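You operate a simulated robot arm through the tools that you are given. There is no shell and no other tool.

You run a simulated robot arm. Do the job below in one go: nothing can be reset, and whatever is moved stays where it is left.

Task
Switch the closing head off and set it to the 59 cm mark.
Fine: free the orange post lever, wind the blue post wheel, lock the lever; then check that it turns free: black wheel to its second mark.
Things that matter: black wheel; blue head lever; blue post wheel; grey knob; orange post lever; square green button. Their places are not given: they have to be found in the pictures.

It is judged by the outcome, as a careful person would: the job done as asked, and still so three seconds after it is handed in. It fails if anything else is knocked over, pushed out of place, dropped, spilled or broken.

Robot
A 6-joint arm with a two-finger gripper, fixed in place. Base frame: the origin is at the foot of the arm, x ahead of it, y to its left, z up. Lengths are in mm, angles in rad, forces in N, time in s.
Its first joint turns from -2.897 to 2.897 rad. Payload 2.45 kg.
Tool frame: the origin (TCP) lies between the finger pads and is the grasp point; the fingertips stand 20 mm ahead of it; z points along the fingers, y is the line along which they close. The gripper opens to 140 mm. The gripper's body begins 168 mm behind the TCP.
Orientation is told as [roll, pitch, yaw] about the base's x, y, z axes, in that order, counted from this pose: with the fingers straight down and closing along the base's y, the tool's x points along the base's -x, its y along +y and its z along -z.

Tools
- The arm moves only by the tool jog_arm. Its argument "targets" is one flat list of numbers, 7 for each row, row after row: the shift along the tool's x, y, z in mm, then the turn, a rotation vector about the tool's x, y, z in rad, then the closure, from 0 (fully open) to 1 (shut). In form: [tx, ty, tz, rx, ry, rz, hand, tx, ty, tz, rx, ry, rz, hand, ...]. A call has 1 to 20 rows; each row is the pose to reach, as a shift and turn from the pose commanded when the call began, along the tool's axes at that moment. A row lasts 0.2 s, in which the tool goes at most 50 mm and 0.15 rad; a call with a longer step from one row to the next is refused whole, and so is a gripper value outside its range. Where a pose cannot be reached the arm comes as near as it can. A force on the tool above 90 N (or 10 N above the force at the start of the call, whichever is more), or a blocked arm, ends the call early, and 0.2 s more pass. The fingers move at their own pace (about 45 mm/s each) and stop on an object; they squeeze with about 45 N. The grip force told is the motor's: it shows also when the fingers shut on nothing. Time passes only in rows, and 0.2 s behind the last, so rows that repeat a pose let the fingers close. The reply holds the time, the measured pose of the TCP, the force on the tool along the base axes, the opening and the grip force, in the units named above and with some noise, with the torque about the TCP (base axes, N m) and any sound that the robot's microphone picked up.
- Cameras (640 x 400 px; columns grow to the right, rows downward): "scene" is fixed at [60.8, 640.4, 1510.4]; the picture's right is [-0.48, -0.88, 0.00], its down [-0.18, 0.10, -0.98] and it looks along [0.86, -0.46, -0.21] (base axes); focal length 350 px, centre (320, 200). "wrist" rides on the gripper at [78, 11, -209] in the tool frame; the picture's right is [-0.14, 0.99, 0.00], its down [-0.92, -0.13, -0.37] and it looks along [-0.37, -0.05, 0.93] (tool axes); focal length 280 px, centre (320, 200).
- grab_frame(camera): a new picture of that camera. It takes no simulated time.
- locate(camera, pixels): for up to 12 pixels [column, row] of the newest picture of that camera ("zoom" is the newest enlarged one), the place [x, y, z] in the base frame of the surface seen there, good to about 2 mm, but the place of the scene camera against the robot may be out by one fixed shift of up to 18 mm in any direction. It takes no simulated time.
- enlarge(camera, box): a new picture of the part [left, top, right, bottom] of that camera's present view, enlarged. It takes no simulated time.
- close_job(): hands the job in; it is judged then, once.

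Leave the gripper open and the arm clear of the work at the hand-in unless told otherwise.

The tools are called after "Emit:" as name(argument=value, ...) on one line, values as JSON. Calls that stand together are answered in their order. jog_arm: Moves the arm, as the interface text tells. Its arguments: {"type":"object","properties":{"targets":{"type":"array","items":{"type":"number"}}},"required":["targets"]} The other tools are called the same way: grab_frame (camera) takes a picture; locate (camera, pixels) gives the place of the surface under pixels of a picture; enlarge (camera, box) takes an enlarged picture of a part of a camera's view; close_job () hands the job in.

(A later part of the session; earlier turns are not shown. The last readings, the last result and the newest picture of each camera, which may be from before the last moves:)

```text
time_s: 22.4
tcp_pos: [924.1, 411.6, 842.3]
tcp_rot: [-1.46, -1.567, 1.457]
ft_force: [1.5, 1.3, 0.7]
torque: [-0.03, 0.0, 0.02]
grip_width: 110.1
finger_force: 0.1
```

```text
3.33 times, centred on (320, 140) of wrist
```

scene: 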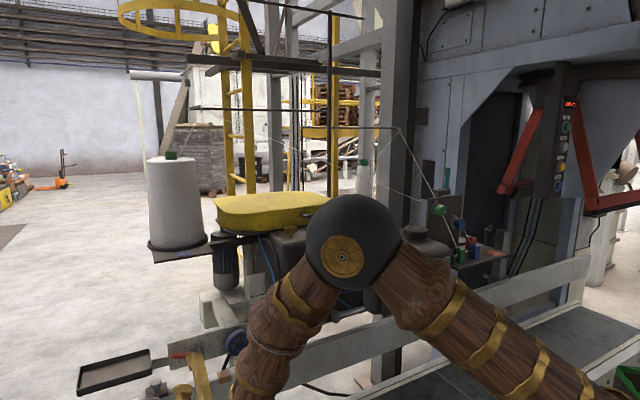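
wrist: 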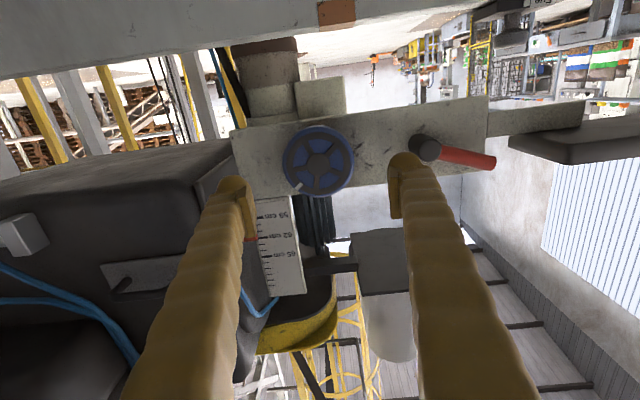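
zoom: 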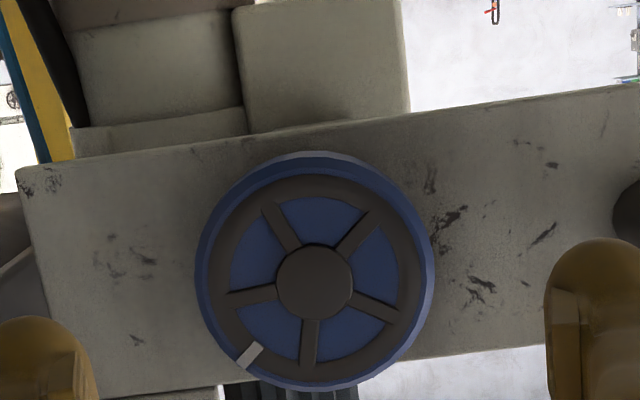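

I'll measure the wheel's centre and rim from here.

Emit:
locate(camera="wrist", pixels=[[318, 165], [286, 165], [351, 165], [318, 131], [320, 193], [303, 187], [285, 150], [354, 175]])

Emit:
enlarge(camera="wrist", box=[225, 180, 315, 300])

```text
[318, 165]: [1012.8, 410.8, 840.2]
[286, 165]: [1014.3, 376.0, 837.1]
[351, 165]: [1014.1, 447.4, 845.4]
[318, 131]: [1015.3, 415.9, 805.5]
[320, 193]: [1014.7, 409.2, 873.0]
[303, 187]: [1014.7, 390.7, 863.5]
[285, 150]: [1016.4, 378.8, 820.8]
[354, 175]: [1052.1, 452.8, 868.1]
```

```text
3.33 times, centred on (270, 240) of wrist
```

zoom: 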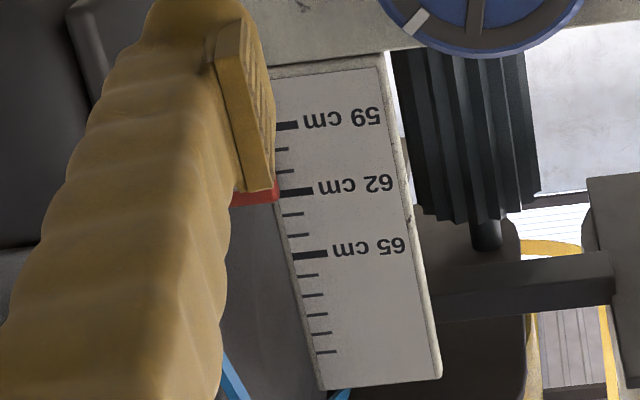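

Wheel centre ≈ (y 412, z 840.5), radius ≈ 37. I'll advance so the pads straddle the rim (TCP x≈1019).

Emit:
jog_arm(targets=[1, 0, 32, 0, 0, 0, 0.214, 1, 0, 64, 0, 0, 0, 0.214, 1, 0, 95, 0, 0, 0, 0.214, 1, 0, 95, 0, 0, 0, 0.214])

Emit:
grab_frame(camera="wrist")

```text
time_s: 23.4
tcp_pos: [1020.6, 412.0, 840.3]
tcp_rot: [-2.482, -1.57, 2.482]
ft_force: [0.0, -0.7, -0.8]
torque: [0.01, 0.04, 0.01]
grip_width: 109.8
finger_force: 0.1
```

```text
taken
```

wrist: 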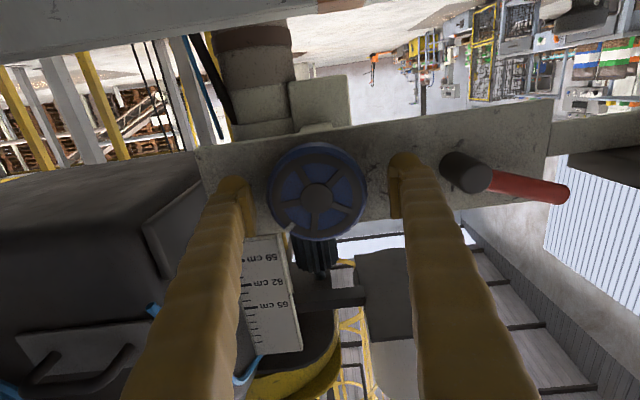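

Centred. I'll close on the rim, then turn a little clockwise (0.45 rad) as a test of direction.

Emit:
jog_arm(targets=[0, 0, 0, 0, 0, 0, 0.7, 0, 0, 0, 0, 0, 0, 0.7, 0, 0, 0, 0, 0, 0, 0.7, 0, 0, 0, 0, 0, 0, 0.7])

Emit:
enlarge(camera="wrist", box=[180, 120, 400, 340])

Emit:
enlarge(camera="scene", box=[180, 260, 320, 380])

```text
time_s: 24.4
tcp_pos: [1020.2, 409.8, 840.8]
tcp_rot: [-2.318, -1.57, 2.313]
ft_force: [-12.3, -34.9, 1.4]
torque: [0.0, -0.06, -0.36]
grip_width: 79.3
finger_force: 44.6
```

```text
1.82 times, centred on (290, 230) of wrist
```

zoom: 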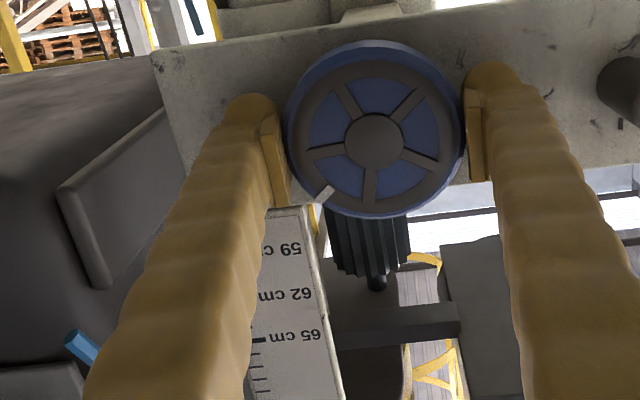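

```text
3.33 times, centred on (250, 320) of scene
```

zoom: 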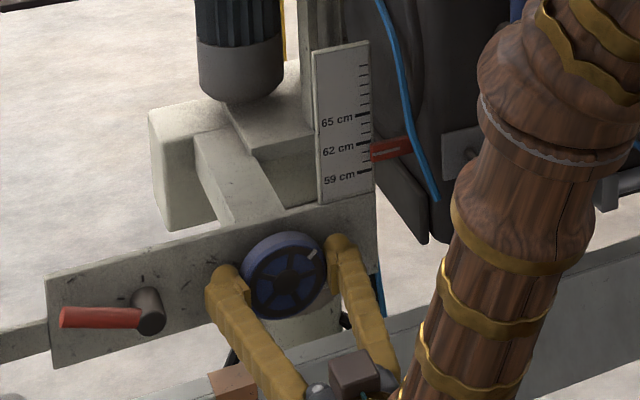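

Gripped at 79 mm with a sideways force of -35 N, so the wheel centre is about 2–3 mm toward -y. The scene camera sees the scale clearly. I'll ease -2.5 mm in y and turn clockwise 0.45 rad.

Emit:
jog_arm(targets=[0, -2.5, 0, 0, 0, 0, 0.7, 0, -2.5, 0, 0, 0, 0.15, 0.7, 0, -2.5, 0, 0, 0, 0.3, 0.7, 0, -2.5, 0, 0, 0, 0.45, 0.7])

Emit:
enlarge(camera="scene", box=[180, 260, 320, 380])

Emit:
enlarge(camera="scene", box=[236, 265, 284, 310])

```text
time_s: 25.4
tcp_pos: [1019.5, 409.7, 840.3]
tcp_rot: [1.557, -1.527, -1.559]
ft_force: [29.2, -14.6, -9.3]
torque: [0.01, 0.08, 0.33]
grip_width: 79.1
finger_force: 45.5
out of reach, approached as far as the arm can: row 2, 3, 4
```

```text
3.33 times, centred on (250, 320) of scene
```

zoom: 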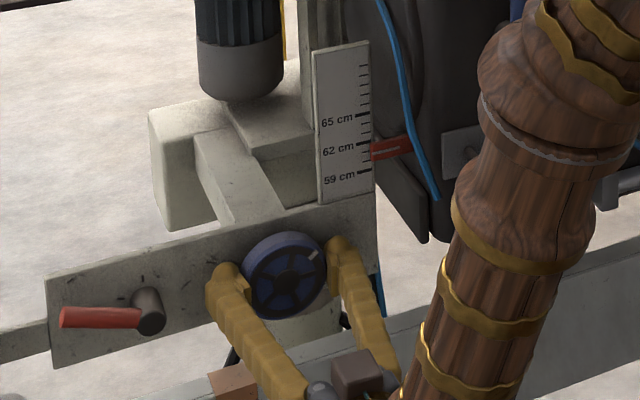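

```text
8.89 times, centred on (260, 288) of scene
```

zoom: 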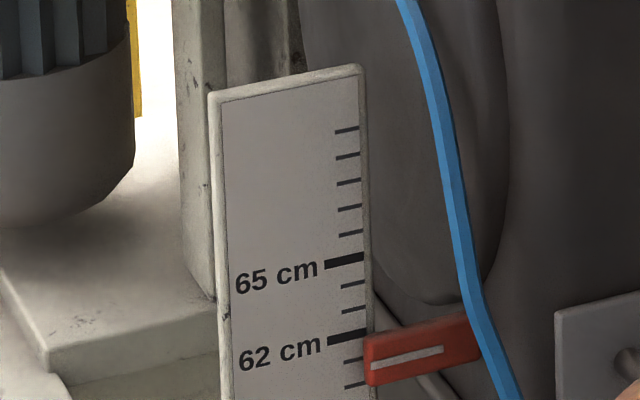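

The hand is at its roll limit that way (it only got 0.04 rad), so it can turn from here only anticlockwise. I'll test the anticlockwise direction by 0.6 rad.

Emit:
jog_arm(targets=[0, 0, 0, 0, 0, -0.15, 0.7, 0, 0, 0, 0, 0, -0.3, 0.7, 0, 0, 0, 0, 0, -0.45, 0.7, 0, 0, 0, 0, 0, -0.6, 0.7])

Emit:
enlarge(camera="scene", box=[180, 260, 320, 380])

Emit:
enlarge(camera="scene", box=[236, 270, 284, 315])

```text
time_s: 26.4
tcp_pos: [1018.8, 410.3, 842.0]
tcp_rot: [-1.57, -1.014, 1.569]
ft_force: [34.0, 15.2, -8.6]
torque: [0.06, -0.11, -0.14]
grip_width: 78.5
finger_force: 45.1
```

```text
3.33 times, centred on (250, 320) of scene
```

zoom: 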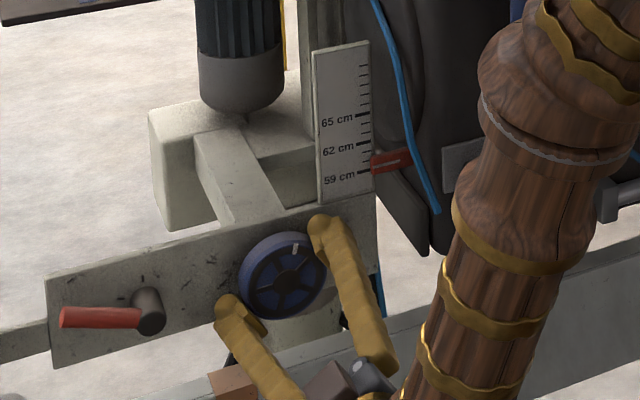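

```text
8.89 times, centred on (260, 292) of scene
```

zoom: 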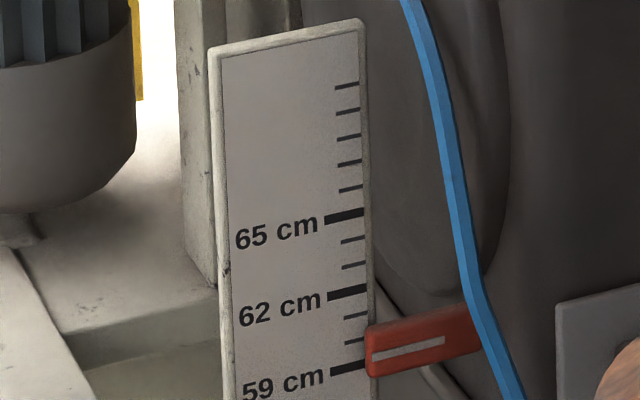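

Anticlockwise lowers the head. The pointer went from ~61 to just above 59. I'll measure the pointer line and scale ticks in 3D from this picture to avoid parallax.

Emit:
locate(camera="zoom", pixels=[[348, 368], [336, 371], [358, 366], [348, 293], [336, 296], [345, 215], [376, 357], [390, 353], [405, 350], [420, 346], [435, 342], [440, 341]])

Emit:
grab_frame(camera="wrist")

```text
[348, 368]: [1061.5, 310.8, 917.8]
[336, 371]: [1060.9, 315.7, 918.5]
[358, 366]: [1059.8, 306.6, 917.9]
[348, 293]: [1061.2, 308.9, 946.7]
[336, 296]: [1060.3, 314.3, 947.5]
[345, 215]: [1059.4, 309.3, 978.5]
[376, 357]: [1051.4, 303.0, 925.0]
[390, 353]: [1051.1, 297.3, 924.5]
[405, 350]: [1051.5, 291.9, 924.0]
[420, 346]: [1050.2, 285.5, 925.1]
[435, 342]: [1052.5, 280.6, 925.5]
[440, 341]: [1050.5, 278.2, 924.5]
```

```text
taken
```

wrist: 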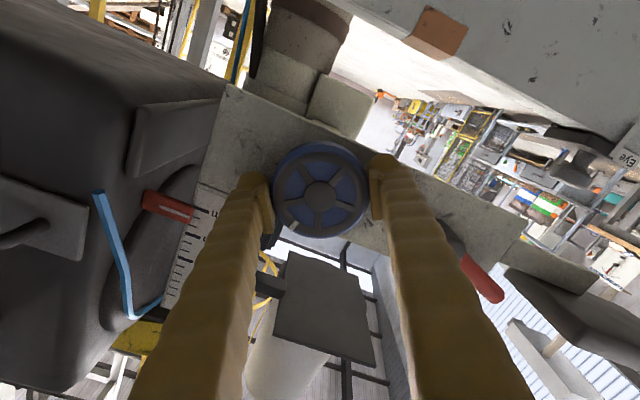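

Ticks: 59 at z≈918.0, 62 at 947, 65 at 978.5 (10 mm per cm). The pointer line is at 924.7, so it reads ≈59.67. The rate is about 26 mm per rad, so I need ≈0.25 rad more. I'll go 0.18 first.

Emit:
jog_arm(targets=[0, 0, 0, 0, 0, -0.09, 0.7, 0, 0, 0, 0, 0, -0.18, 0.7, 0, 0, 0, 0, 0, -0.18, 0.7])

Emit:
enlarge(camera="scene", box=[240, 275, 280, 315])

```text
time_s: 27.2
tcp_pos: [1017.2, 410.0, 839.3]
tcp_rot: [-1.571, -0.834, 1.569]
ft_force: [26.9, 30.0, -8.4]
torque: [0.03, -0.6, -0.31]
grip_width: 78.7
finger_force: 44.9
```

```text
10.00 times, centred on (260, 295) of scene
```

zoom: 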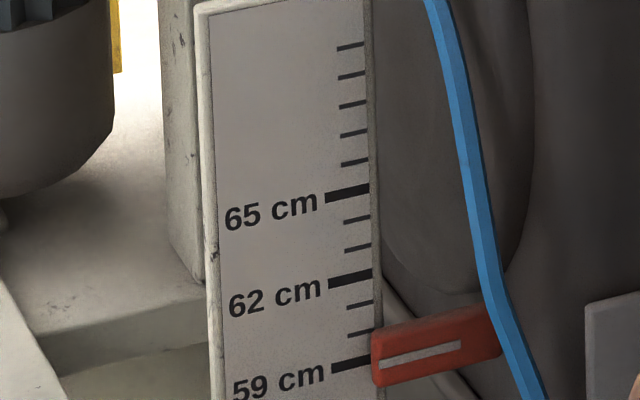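

Emit:
locate(camera="zoom", pixels=[[340, 367], [350, 365], [362, 362], [338, 284], [350, 281], [362, 278], [385, 363], [400, 359], [415, 355], [430, 352], [445, 348], [455, 346]])

```text
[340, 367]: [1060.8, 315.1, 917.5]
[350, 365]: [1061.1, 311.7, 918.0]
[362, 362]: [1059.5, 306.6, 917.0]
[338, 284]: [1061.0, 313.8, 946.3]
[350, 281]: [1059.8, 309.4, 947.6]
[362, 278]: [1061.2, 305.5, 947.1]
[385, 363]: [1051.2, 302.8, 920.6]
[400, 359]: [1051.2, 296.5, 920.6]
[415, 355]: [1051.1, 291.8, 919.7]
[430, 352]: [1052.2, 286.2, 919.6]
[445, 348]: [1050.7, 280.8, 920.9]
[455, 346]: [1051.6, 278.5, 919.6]
```

Pointer at 920.2 against the 59 tick at ≈917.4, leaving 2.8 mm or about 0.11 rad. Turning 0.10 more with a 1 mm sideways relief.

Emit:
jog_arm(targets=[-0.7, 0.7, 0, 0, 0, -0.05, 0.7, -0.7, 0.7, 0, 0, 0, -0.105, 0.7, -0.7, 0.7, 0, 0, 0, -0.105, 0.7])

Emit:
enlarge(camera="scene", box=[240, 275, 280, 315])

Emit:
locate(camera="zoom", pixels=[[340, 367], [350, 365], [362, 362], [338, 284], [350, 281], [362, 278], [385, 371], [400, 367], [415, 363], [430, 360], [445, 356], [455, 354]])

```text
time_s: 28.0
tcp_pos: [1017.6, 410.5, 840.8]
tcp_rot: [-1.572, -0.728, 1.567]
ft_force: [6.7, 20.2, -4.2]
torque: [1.22, 0.15, 0.03]
grip_width: 78.9
finger_force: 45.3
```

```text
10.00 times, centred on (260, 295) of scene
```

zoom: 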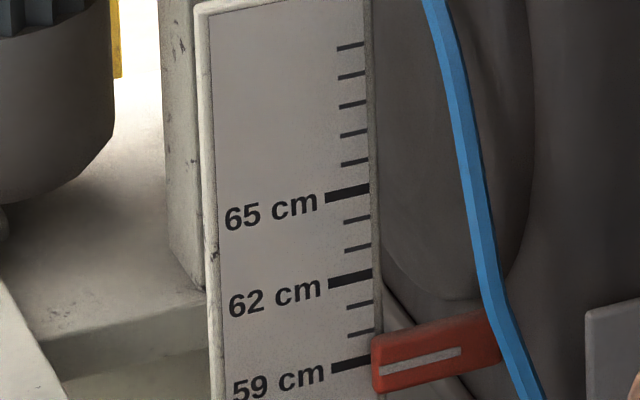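

```text
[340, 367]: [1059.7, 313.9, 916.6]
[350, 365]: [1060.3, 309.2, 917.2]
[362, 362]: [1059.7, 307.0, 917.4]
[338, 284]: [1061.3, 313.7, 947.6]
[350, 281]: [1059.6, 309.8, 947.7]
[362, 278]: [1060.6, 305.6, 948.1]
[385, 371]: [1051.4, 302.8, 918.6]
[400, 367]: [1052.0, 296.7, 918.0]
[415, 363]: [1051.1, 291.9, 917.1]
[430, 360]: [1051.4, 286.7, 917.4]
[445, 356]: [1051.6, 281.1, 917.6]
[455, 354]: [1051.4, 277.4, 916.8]
```

Very close. The torque rose to 1.2 Nm. I'll zoom further to read exactly where the pointer line is.

Emit:
enlarge(camera="scene", box=[258, 300, 274, 314])

Emit:
grab_frame(camera="wrist")

```text
16.00 times, centred on (266, 307) of scene
```

zoom: 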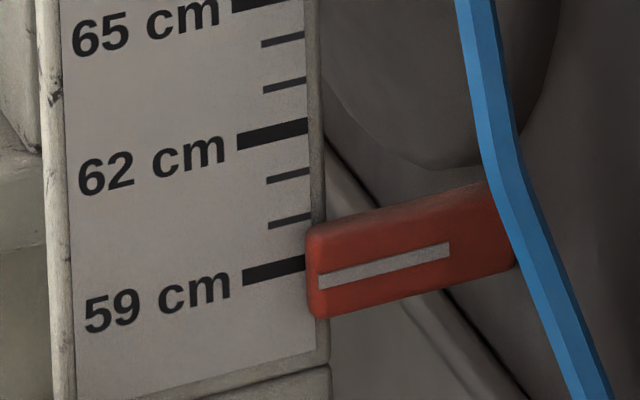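

```text
taken
```

wrist: 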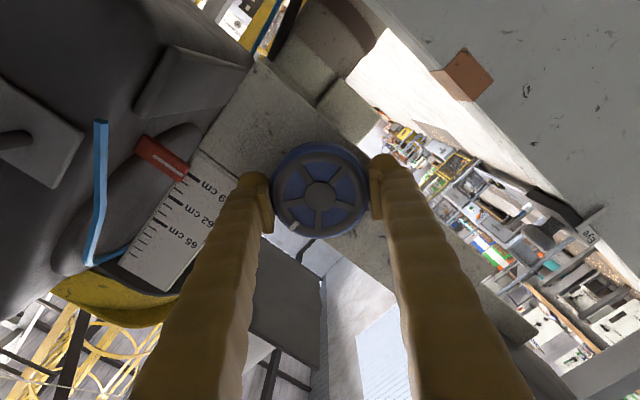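

Emit:
locate(camera="zoom", pixels=[[250, 276], [265, 273], [280, 269], [295, 266], [302, 264], [325, 281], [345, 276], [365, 271], [385, 266], [405, 261], [425, 256], [445, 250]])

Emit:
enlarge(camera="wrist", box=[120, 120, 250, 300])

```text
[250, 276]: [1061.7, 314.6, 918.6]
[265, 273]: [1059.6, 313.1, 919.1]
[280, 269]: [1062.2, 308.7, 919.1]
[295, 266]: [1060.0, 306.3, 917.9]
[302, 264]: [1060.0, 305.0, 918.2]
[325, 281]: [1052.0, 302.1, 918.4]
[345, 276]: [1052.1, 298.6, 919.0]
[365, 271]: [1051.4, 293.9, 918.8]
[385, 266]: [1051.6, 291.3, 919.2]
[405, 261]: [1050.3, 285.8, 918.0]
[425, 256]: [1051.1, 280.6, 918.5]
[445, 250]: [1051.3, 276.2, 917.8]
```

```text
2.22 times, centred on (185, 210) of wrist
```

zoom: 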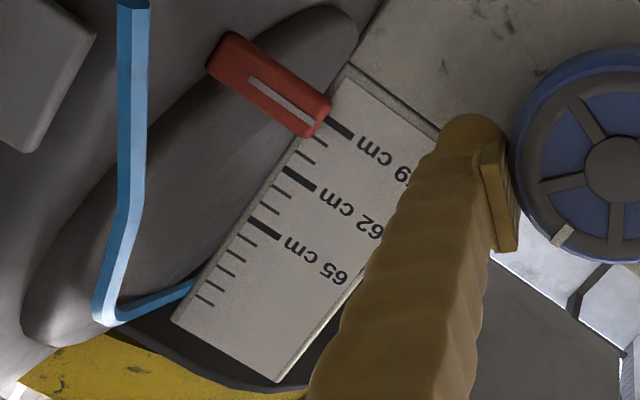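

Pointer mean 918.5 against tick 918.6: exactly 59 cm, and the wrist view agrees. I'll release the wheel, back off, and recheck.

Emit:
jog_arm(targets=[0, 0, 0, 0, 0, 0, 0.5, 0, 0, 0, 0, 0, 0, 0.214, 0, 0, 0, 0, 0, 0, 0.214, 0, 0, -32, 0, 0, 0, 0.214, 0, 0, -64, 0, 0, 0, 0.214, 0, 0, -98, 0, 0, 0, 0.214, 0, 0, -98, 0, 0, 0, 0.214])

Emit:
enlarge(camera="scene", box=[258, 300, 274, 314])

Emit:
locate(camera="zoom", pixels=[[250, 276], [265, 273], [280, 269], [295, 266], [302, 264], [325, 281], [345, 276], [365, 271], [385, 266], [405, 261], [425, 256], [445, 250]])

Emit:
grab_frame(camera="wrist")

```text
time_s: 29.6
tcp_pos: [919.9, 409.8, 842.1]
tcp_rot: [-1.57, -0.731, 1.566]
ft_force: [-0.3, 0.4, -0.5]
torque: [0.0, -0.02, 0.0]
grip_width: 109.9
finger_force: 0.1
```

```text
16.00 times, centred on (266, 307) of scene
```

zoom: 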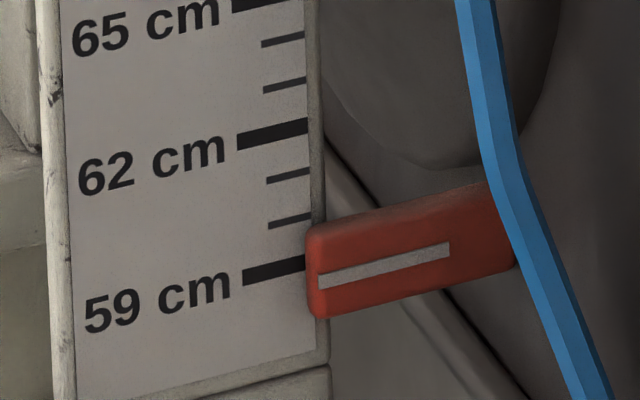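

```text
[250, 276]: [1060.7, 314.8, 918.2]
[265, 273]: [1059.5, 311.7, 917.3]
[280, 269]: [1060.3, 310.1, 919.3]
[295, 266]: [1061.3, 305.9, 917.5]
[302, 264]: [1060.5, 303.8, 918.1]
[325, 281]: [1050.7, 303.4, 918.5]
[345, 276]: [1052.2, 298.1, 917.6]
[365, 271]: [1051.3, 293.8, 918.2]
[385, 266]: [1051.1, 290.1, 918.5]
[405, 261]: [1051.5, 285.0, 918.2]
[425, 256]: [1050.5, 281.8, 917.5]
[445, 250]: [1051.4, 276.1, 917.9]
```

```text
taken
```

wrist: 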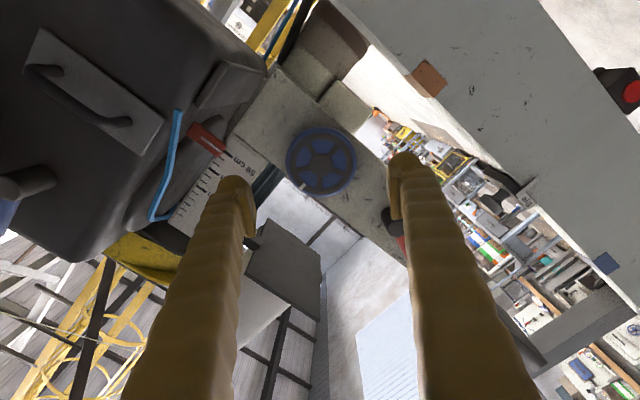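

It stays at 59 cm after release. Now lock the lever: I'll move in front of the handle (571.9, 855.7 in y, z), hand rolled to match its 70° lean, fingers 60 mm apart.

Emit:
jog_arm(targets=[-32.5, 24.5, 0, 0, 0, -0.095, 0.57, -65, 49, 0, 0, 0, -0.19, 0.57, -97.4, 73.6, 0, 0, 0, -0.285, 0.57, -129.8, 98.1, 0, 0, 0, -0.38, 0.57, -129.8, 98.1, 0, 0, 0, -0.38, 0.57])

Emit:
enlarge(camera="wrist", box=[240, 80, 400, 220])

```text
time_s: 30.8
tcp_pos: [921.6, 572.3, 854.3]
tcp_rot: [-1.571, -0.352, 1.567]
ft_force: [0.3, 0.0, -0.4]
torque: [-0.01, -0.02, 0.02]
grip_width: 59.9
finger_force: 0.1
```

```text
2.86 times, centred on (320, 150) of wrist
```

zoom: 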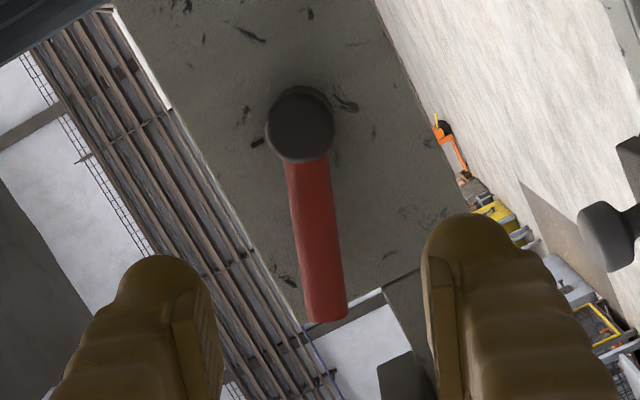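

Aligned with the handle. I'll advance 97 mm and close on it.

Emit:
jog_arm(targets=[0, 0, 32, 0, 0, 0, 0.57, 0, 0, 64, 0, 0, 0, 0.57, 0, 0, 97, 0, 0, 0, 0.57, 0, 0, 97, 0, 0, 0, 0.57, 0, 0, 97, 0, 0, 0, 0.95, 0, 0, 97, 0, 0, 0, 0.95, 0, 0, 97, 0, 0, 0, 0.95, 0, 0, 97, 0, 0, 0, 0.95])

Emit:
enlarge(camera="wrist", box=[240, 80, 400, 220])

```text
time_s: 32.6
tcp_pos: [1017.1, 571.4, 853.2]
tcp_rot: [-1.573, -0.35, 1.568]
ft_force: [2.5, -3.0, 10.9]
torque: [-0.13, 0.04, -0.02]
grip_width: 14.8
finger_force: 5.5
```

```text
2.86 times, centred on (320, 150) of wrist
```

zoom: 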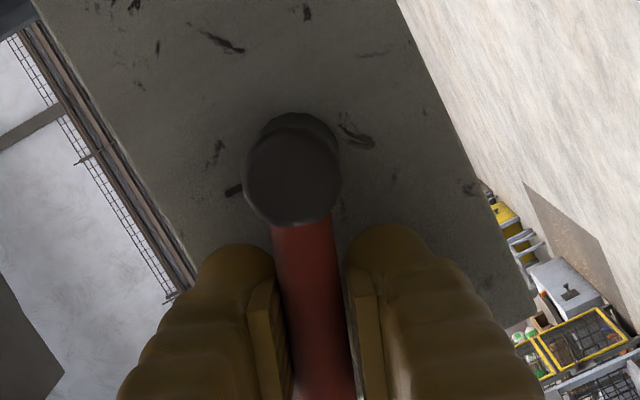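

Gripped. Now I'll turn the lever back toward upright, 0.96 rad first.

Emit:
jog_arm(targets=[0, 0, 0, 0, 0, 0, 0.95, 0.3, -5, 0, 0, 0, 0.12, 0.95, 1.2, -10, 0, 0, 0, 0.24, 0.95, 2.7, -14.8, 0, 0, 0, 0.36, 0.95, 4.7, -19.4, 0, 0, 0, 0.48, 0.95, 7.3, -23.7, 0, 0, 0, 0.6, 0.95, 10.4, -27.7, 0, 0, 0, 0.72, 0.95, 14, -31.3, 0, 0, 0, 0.84, 0.95, 17.9, -34.4, 0, 0, 0, 0.96, 0.95])

Emit:
enlarge(camera="wrist", box=[240, 80, 400, 220])

Emit:
enlarge(camera="scene", box=[150, 260, 290, 390])

```text
time_s: 34.6
tcp_pos: [1017.9, 542.7, 881.0]
tcp_rot: [-1.577, -1.313, 1.573]
ft_force: [21.8, -23.1, 31.5]
torque: [-1.41, -0.16, 0.15]
grip_width: 13.0
finger_force: 40.0
```

```text
2.86 times, centred on (320, 150) of wrist
```

zoom: 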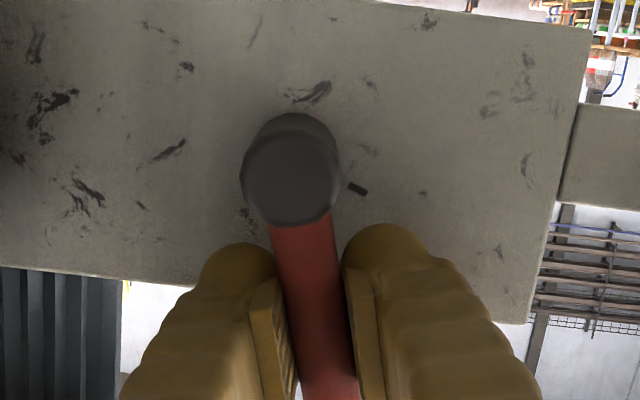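

```text
3.08 times, centred on (220, 325) of scene
```

zoom: 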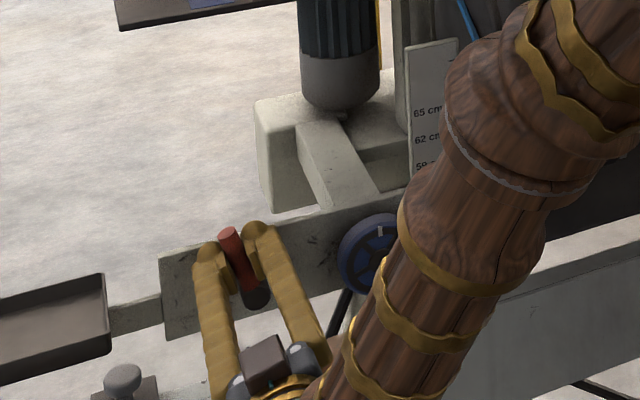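

About 15.6° left to upright. I'll finish the turn (0.27 rad), easing 1 mm outward.

Emit:
jog_arm(targets=[-0.7, -4, 0, 0, 0, 0.09, 0.95, 0, -7.6, 0, 0, 0, 0.18, 0.95, 0.6, -11.2, 0, 0, 0, 0.265, 0.95, 0.6, -11.2, 0, 0, 0, 0.265, 0.95])

Emit:
enlarge(camera="wrist", box=[240, 80, 400, 220])

```text
time_s: 35.6
tcp_pos: [1016.6, 531.2, 883.0]
tcp_rot: [1.559, -1.565, -1.562]
ft_force: [37.2, -31.9, 21.1]
torque: [-1.38, -0.28, 0.07]
grip_width: 13.5
finger_force: 39.9
```

```text
2.86 times, centred on (320, 150) of wrist
```

zoom: 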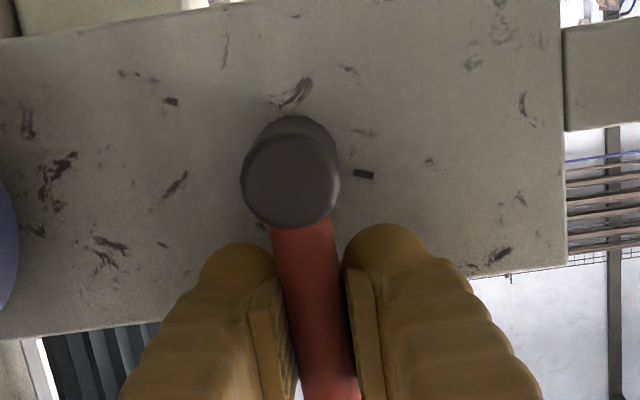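

The hand is upright at y≈531 again. Release, back off, and measure the lever and pointer.

Emit:
jog_arm(targets=[0, 0, 0, 0, 0, 0, 0.7, 0, 0, 0, 0, 0, 0, 0.57, 0, 0, 0, 0, 0, 0, 0.57, 0, 0, -32, 0, 0, 0, 0.57, 0, 0, -64, 0, 0, 0, 0.57, 0, 0, -97, 0, 0, 0, 0.57, 0, 0, -97, 0, 0, 0, 0.57])

Emit:
grab_frame(camera="wrist")

Emit:
enlarge(camera="scene", box=[180, 260, 320, 380])

```text
time_s: 37.2
tcp_pos: [921.0, 532.3, 883.5]
tcp_rot: [1.574, -1.566, -1.575]
ft_force: [1.1, 0.7, 0.2]
torque: [-0.03, 0.0, -0.03]
grip_width: 60.3
finger_force: 0.1
```

```text
taken
```

wrist: 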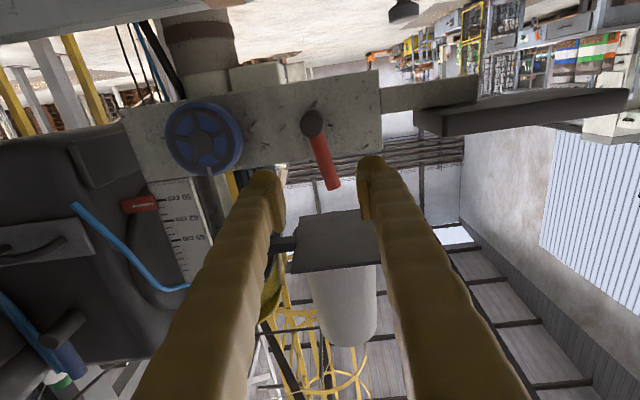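

```text
3.33 times, centred on (250, 320) of scene
```

zoom: 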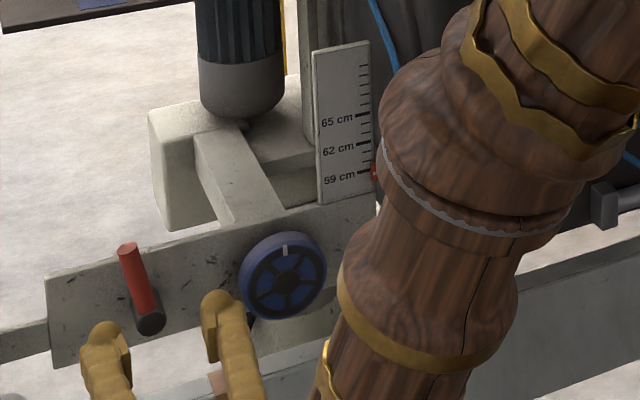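

The handle still leans a little to the left. I'll measure it.

Emit:
locate(camera="wrist", pixels=[[313, 122], [320, 145], [326, 165], [331, 182], [205, 141]])

Emit:
enlarge(camera="wrist", box=[270, 90, 370, 205])

Emit:
enlarge(camera="wrist", box=[110, 180, 230, 300])

```text
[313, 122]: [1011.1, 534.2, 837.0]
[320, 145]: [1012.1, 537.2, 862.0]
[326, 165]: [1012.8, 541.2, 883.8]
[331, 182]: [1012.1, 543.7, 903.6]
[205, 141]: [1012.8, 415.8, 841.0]
```

```text
3.48 times, centred on (320, 148) of wrist
```

zoom: 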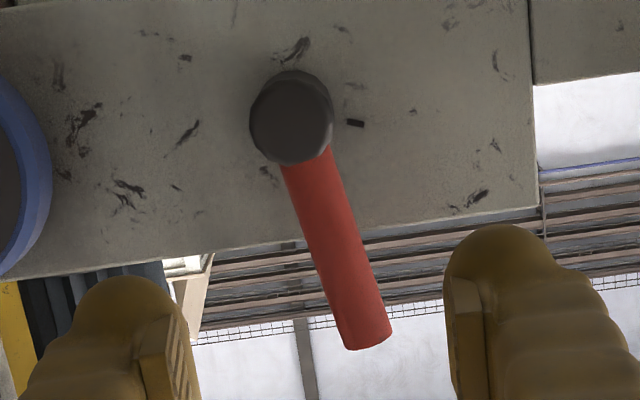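

```text
3.33 times, centred on (170, 240) of wrist
```

zoom: 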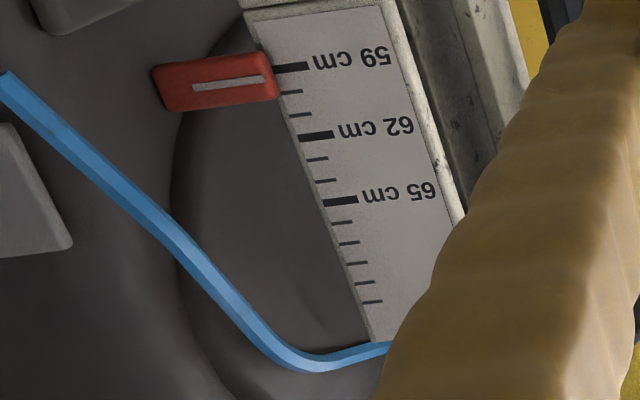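

The lever leans 8.9° left, though the hand had brought it upright. I need to know whether it is moving by itself, so I'll wait a moment and measure again.

Emit:
jog_arm(targets=[0, 0, 0, 0, 0, 0, 0.57, 0, 0, 0, 0, 0, 0, 0.57, 0, 0, 0, 0, 0, 0, 0.57, 0, 0, 0, 0, 0, 0, 0.57, 0, 0, 0, 0, 0, 0, 0.57])

Emit:
enlarge(camera="wrist", box=[270, 90, 370, 205])

Emit:
locate(camera="zoom", pixels=[[291, 118], [316, 190], [337, 250], [358, 310], [366, 335], [355, 124]])

```text
time_s: 38.4
tcp_pos: [920.3, 532.1, 884.3]
tcp_rot: [1.547, -1.565, -1.553]
ft_force: [0.7, -0.3, -0.1]
torque: [-0.02, 0.0, -0.02]
grip_width: 60.2
finger_force: 0.1
```

```text
3.48 times, centred on (320, 148) of wrist
```

zoom: 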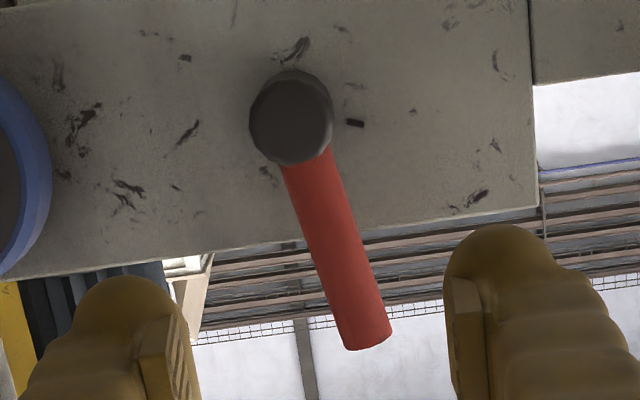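

```text
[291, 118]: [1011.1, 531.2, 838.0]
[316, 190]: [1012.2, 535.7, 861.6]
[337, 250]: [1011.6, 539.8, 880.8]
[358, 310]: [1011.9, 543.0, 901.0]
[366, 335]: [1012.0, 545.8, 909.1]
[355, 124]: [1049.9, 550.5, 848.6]
```

It is stable there, so it just was not brought fully home. I'll push it upright with the left finger: fingers 40 mm apart, handle between them, then slide toward -y in small steps.

Emit:
jog_arm(targets=[0, 8, 0, 0, 0, 0, 0.714, 0, 8, 32, 0, 0, 0, 0.714, 0, 8, 64, 0, 0, 0, 0.714, 0, 8, 97, 0, 0, 0, 0.714, 0, 3, 97, 0, 0, 0, 0.714, 0, -2, 97, 0, 0, 0, 0.714, 0, -6, 97, 0, 0, 0, 0.714, 0, -10, 97, 0, 0, 0, 0.714])

Emit:
enlarge(camera="wrist", box=[240, 80, 400, 220])

```text
time_s: 40.2
tcp_pos: [1017.3, 522.1, 882.9]
tcp_rot: [1.535, -1.565, -1.539]
ft_force: [-0.7, 0.9, -0.1]
torque: [0.0, 0.0, 0.03]
grip_width: 40.8
finger_force: 0.5
```

```text
2.86 times, centred on (320, 150) of wrist
```

zoom: 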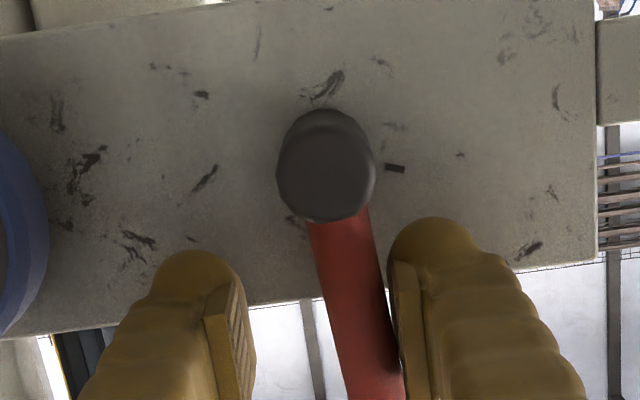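

Just touching with almost no force. I'll keep pushing in 2 mm steps.

Emit:
jog_arm(targets=[0, -2, 0, 0, 0, 0, 0.714, 0, -4, 0, 0, 0, 0, 0.714, 0, -6, 0, 0, 0, 0, 0.714])

Emit:
enlarge(camera="wrist", box=[240, 80, 400, 220])

```text
time_s: 41.0
tcp_pos: [1017.8, 517.3, 883.0]
tcp_rot: [1.525, -1.566, -1.529]
ft_force: [-0.1, 2.4, -0.2]
torque: [-0.03, -0.01, -0.01]
grip_width: 41.6
finger_force: 1.1
```

```text
2.86 times, centred on (320, 150) of wrist
```

zoom: 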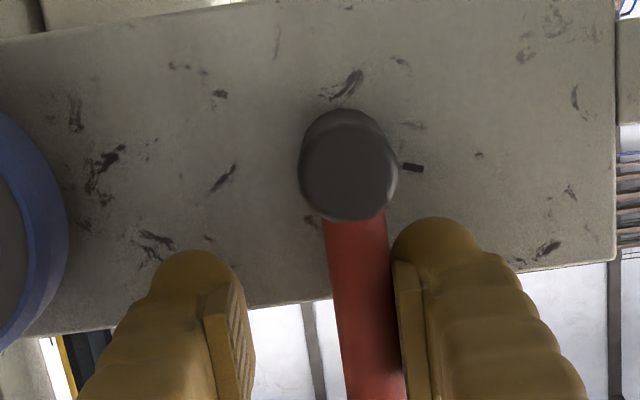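

Handle now looks nearly upright, with 2.4 N of resistance. I'll push on gently to feel for its end stop.

Emit:
jog_arm(targets=[0, -1, 0, 0, 0, 0, 0.714, 0, -2, 0, 0, 0, 0, 0.714, 0, -3, 0, 0, 0, 0, 0.714])

Emit:
enlarge(camera="wrist", box=[240, 80, 400, 220])

Emit:
locate(camera="zoom", pixels=[[352, 160], [360, 240], [366, 280], [374, 330], [384, 390]])

```text
time_s: 41.8
tcp_pos: [1018.2, 514.3, 883.2]
tcp_rot: [1.55, -1.566, -1.551]
ft_force: [1.8, 7.9, -1.1]
torque: [-0.08, 0.02, -0.06]
grip_width: 45.1
finger_force: 3.5
```

```text
2.86 times, centred on (320, 150) of wrist
```

zoom: 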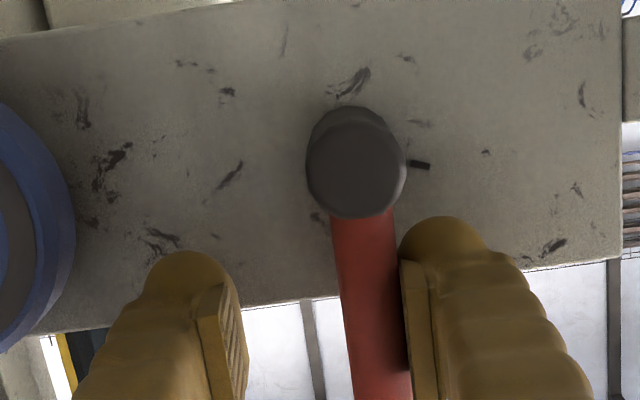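

```text
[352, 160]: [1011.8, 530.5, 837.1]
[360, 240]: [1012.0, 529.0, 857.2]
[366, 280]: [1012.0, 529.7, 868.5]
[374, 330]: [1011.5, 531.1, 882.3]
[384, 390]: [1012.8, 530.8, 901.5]
```

The handle is against its stop and vertical (y≈530 along its length, the same as at the start). I'll ease off +5 mm and back out along -x, then check lever, pointer, and wheel.

Emit:
jog_arm(targets=[0, 5, 0, 0, 0, 0, 0.65, 0, 7, 0, 0, 0, 0, 0.6, 0, 7, -33, 0, 0, 0, 0.6, 0, 7, -66, 0, 0, 0, 0.6, 0, 7, -97, 0, 0, 0, 0.6, 0, 7, -97, 0, 0, 0, 0.6])

Emit:
grab_frame(camera="wrist")

Emit:
locate(camera="wrist", pixels=[[330, 150], [332, 165], [334, 180]])

Emit:
enlarge(camera="wrist", box=[110, 100, 390, 280])

```text
time_s: 43.2
tcp_pos: [919.9, 519.7, 883.2]
tcp_rot: [1.491, -1.566, -1.497]
ft_force: [0.5, 0.1, 0.3]
torque: [0.02, 0.02, 0.02]
grip_width: 55.9
finger_force: 0.0
```

```text
taken
```

wrist: 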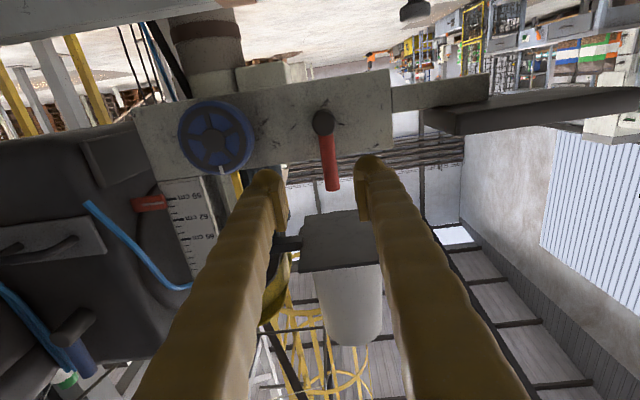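

```text
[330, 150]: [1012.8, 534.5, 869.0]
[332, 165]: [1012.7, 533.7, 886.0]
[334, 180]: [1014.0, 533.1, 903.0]
```

```text
2.22 times, centred on (250, 190) of wrist
```

zoom: 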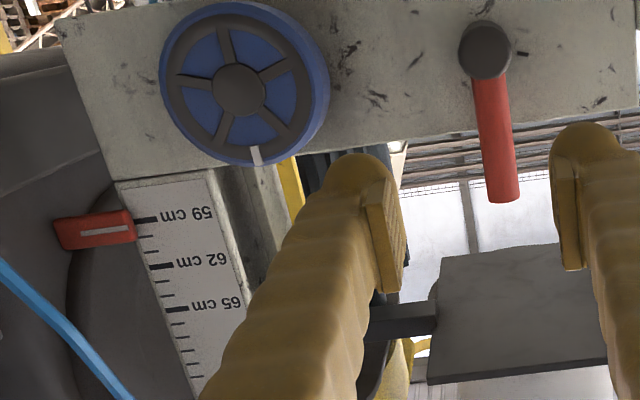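

The lever is upright. The pointer looks a bit higher from here, which may be parallax. I'll measure in 3D.

Emit:
enlarge(camera="wrist", box=[125, 180, 205, 260])

Emit:
enlarge(camera="scene", box=[240, 280, 280, 315])

```text
5.00 times, centred on (165, 220) of wrist
```

zoom: 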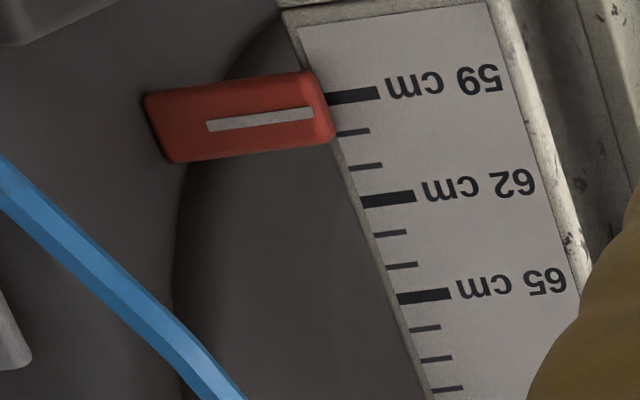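

```text
11.43 times, centred on (260, 298) of scene
```

zoom: 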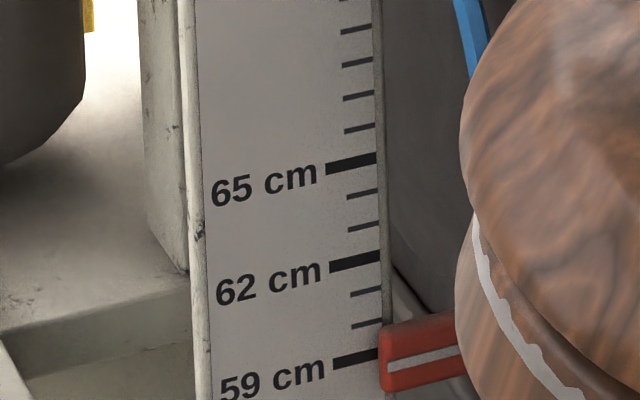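

Emit:
locate(camera="zoom", pixels=[[340, 362], [350, 360], [360, 358], [370, 356], [395, 366], [405, 363], [415, 361], [425, 358], [435, 355], [445, 352]])

Emit:
locate(camera="wrist", pixels=[[168, 199], [170, 199], [172, 198.6], [145, 205], [150, 204.5], [155, 204], [160, 203.5], [175, 220], [177, 219.8]])

```text
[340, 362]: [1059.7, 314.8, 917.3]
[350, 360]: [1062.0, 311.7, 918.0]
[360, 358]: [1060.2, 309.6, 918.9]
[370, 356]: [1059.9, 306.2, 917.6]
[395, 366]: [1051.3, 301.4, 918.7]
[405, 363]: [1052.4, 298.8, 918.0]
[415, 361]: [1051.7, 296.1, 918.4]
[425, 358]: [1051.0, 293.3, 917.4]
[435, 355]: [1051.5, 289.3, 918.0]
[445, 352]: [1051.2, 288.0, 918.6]
```

```text
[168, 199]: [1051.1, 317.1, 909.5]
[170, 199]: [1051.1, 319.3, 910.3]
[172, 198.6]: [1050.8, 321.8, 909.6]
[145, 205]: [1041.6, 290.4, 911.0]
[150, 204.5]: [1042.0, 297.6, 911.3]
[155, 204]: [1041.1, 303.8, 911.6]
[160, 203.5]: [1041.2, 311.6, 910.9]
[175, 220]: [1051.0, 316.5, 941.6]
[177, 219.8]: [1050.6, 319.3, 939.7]
```

Pointer and 59 mark agree within about 1 mm in both cameras. Next is the black wheel. I'll withdraw from the post, then rise to (720, 350, 1250) well in front of the head.

Emit:
jog_arm(targets=[2.6, -15.6, -34, 0, 0.074, 0, 0.6, 5.2, -31.2, -68, 0, 0.148, 0, 0.6, 7.8, -46.8, -102, 0, 0.222, 0, 0.6, 10.4, -62.4, -136, 0, 0.296, 0, 0.6, 13, -78, -170, 0, 0.37, 0, 0.6, -29.2, -88.2, -173.3, 0, 0.4144, 0, 0.6, -71.4, -98.4, -176.7, 0, 0.459, 0, 0.6, -113.7, -108.7, -180, 0, 0.503, 0, 0.6, -155.9, -118.9, -183.3, 0, 0.548, 0, 0.6, -198, -129, -186.7, 0, 0.592, 0, 0.6, -240.3, -139.3, -190, 0, 0.637, 0, 0.6, -282.6, -149.6, -193.3, 0, 0.681, 0, 0.6, -324.8, -159.8, -196.7, 0, 0.726, 0, 0.6, -367, -170, -200, 0, 0.77, 0, 0.6])

Emit:
grab_frame(camera="wrist")

Emit:
grab_frame(camera="scene")

Emit:
locate(camera="scene", pixels=[[398, 130], [438, 209], [425, 180], [410, 150], [363, 126], [360, 165]])

```text
time_s: 46.2
tcp_pos: [720.2, 350.7, 1249.0]
tcp_rot: [0.007, -0.798, -0.006]
ft_force: [-0.5, 0.1, -0.2]
torque: [-0.05, -0.03, 0.02]
grip_width: 56.1
finger_force: 0.1
```

```text
taken
```

wrist: 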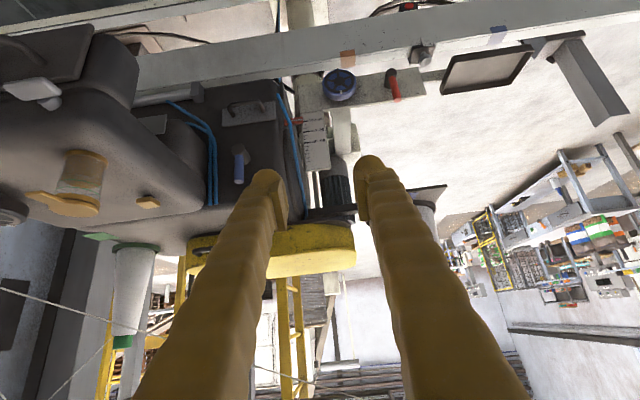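

```text
taken
```

scene: 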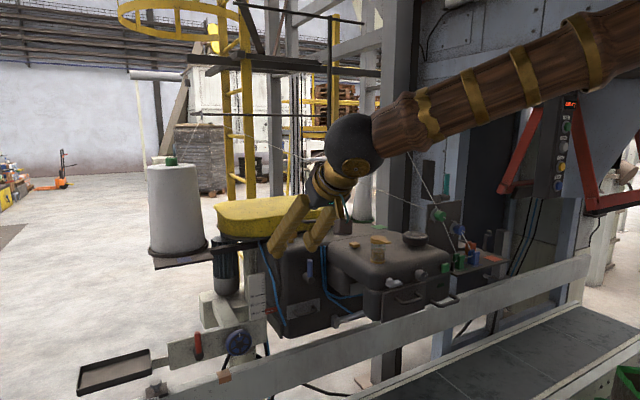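

```text
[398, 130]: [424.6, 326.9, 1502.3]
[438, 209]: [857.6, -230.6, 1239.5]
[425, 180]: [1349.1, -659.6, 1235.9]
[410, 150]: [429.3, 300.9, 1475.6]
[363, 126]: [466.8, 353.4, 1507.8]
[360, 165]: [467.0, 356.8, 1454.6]
```

I must know where the thread runs above the black wheel before going down there. I'll enlarge the thread area in the scene picture.

Emit:
enlarge(camera="scene", box=[370, 150, 470, 250])

Emit:
enlarge(camera="wrist", box=[0, 170, 200, 400])

```text
4.00 times, centred on (420, 200) of scene
```

zoom: 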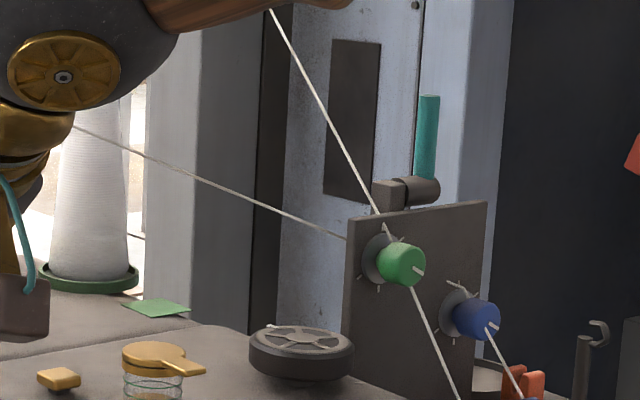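

```text
1.74 times, centred on (100, 285) of wrist
```

zoom: 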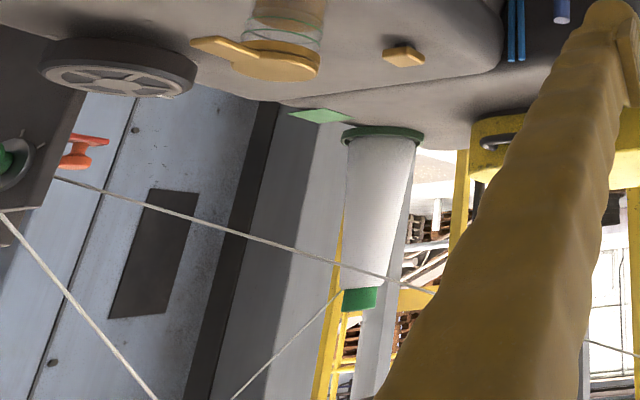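

Emit:
locate(camera="zoom", pixels=[[60, 282], [80, 307], [100, 332], [120, 356], [140, 381], [100, 193], [150, 208], [200, 221], [250, 236], [300, 251], [350, 267], [280, 353]])

```text
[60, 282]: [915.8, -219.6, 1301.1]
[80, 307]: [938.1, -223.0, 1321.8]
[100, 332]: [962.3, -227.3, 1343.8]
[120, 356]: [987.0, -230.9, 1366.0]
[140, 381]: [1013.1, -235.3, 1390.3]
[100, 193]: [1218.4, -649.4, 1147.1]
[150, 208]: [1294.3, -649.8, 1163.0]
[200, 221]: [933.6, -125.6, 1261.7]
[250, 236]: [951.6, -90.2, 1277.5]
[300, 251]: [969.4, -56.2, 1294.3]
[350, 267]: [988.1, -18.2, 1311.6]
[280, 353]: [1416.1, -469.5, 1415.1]
```

The threads lie behind the wheel (x>900 at its height) and rise away from it, so the hand can come straight down over the wheel. I'll go above it, tool down, at (770, -98, 1330), fingers fully open, and look.

Emit:
jog_arm(targets=[-9.3, -44.9, -2.1, 0, 0.08, 0, 0, -18.6, -89.8, -4.1, 0, 0.16, 0, 0, -27.9, -134.7, -6.2, 0, 0.24, 0, 0, -37.2, -179.6, -8.3, 0, 0.32, 0, 0, -46.5, -224.5, -10.4, 0, 0.4, 0, 0, -55.7, -269.4, -12.4, 0, 0.48, 0, 0, -65, -314.3, -14.5, 0, 0.56, 0, 0, -74.3, -359.2, -16.6, 0, 0.64, 0, 0, -83.6, -404.1, -18.6, 0, 0.72, 0, 0, -92.9, -449, -20.7, 0, 0.798, 0, 0, -92.9, -449, -20.7, 0, 0.798, 0, 0])

Emit:
grab_frame(camera="wrist")

Emit:
grab_frame(camera="scene")

```text
time_s: 48.6
tcp_pos: [768.0, -102.5, 1328.2]
tcp_rot: [0.005, -0.002, -0.005]
ft_force: [0.7, 0.1, 0.5]
torque: [0.02, 0.0, 0.04]
grip_width: 139.9
finger_force: 0.0
```

```text
taken
```

wrist: 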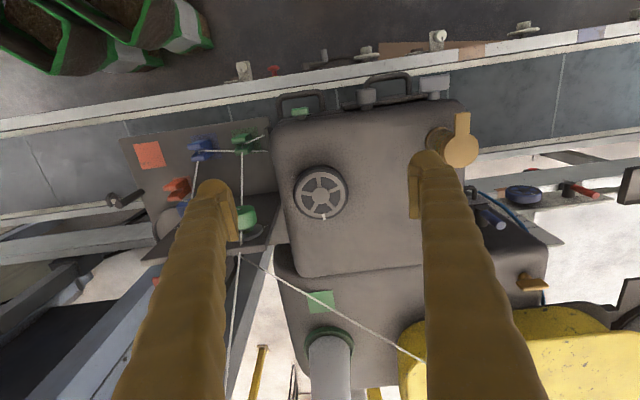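

```text
taken
```

scene: 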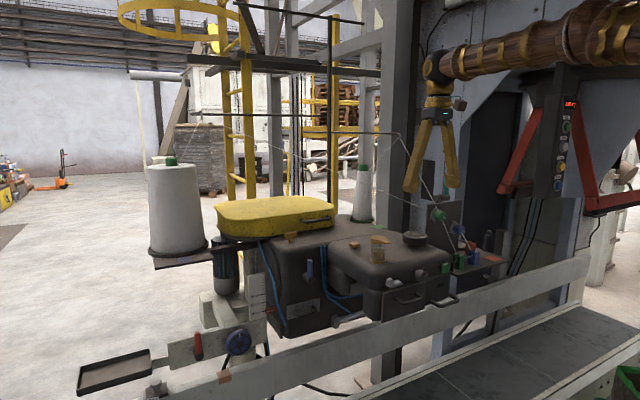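

Good top view: the wheel is at (321,193). I'll enlarge it to see its marks.

Emit:
enlarge(camera="wrist", box=[273, 145, 369, 241])

Emit:
locate(camera="wrist", pixels=[[321, 195], [296, 195], [346, 195], [321, 170], [321, 219], [324, 216], [360, 200], [300, 235]])

```text
4.17 times, centred on (321, 193) of wrist
```

zoom: 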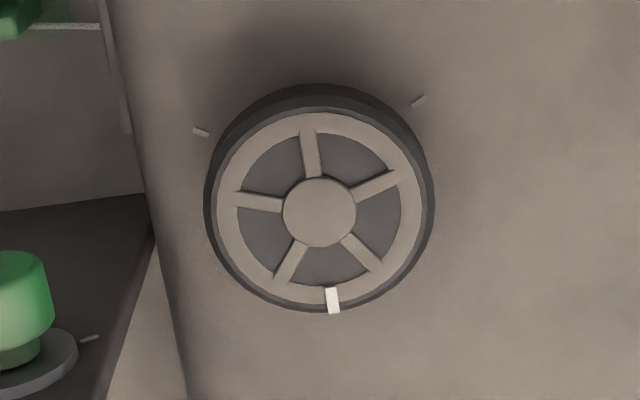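

```text
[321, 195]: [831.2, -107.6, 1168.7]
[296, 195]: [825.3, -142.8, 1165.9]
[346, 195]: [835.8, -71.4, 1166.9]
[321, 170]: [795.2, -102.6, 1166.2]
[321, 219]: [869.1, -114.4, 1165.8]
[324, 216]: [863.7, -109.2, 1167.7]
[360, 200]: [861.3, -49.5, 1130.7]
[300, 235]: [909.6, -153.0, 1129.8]
```

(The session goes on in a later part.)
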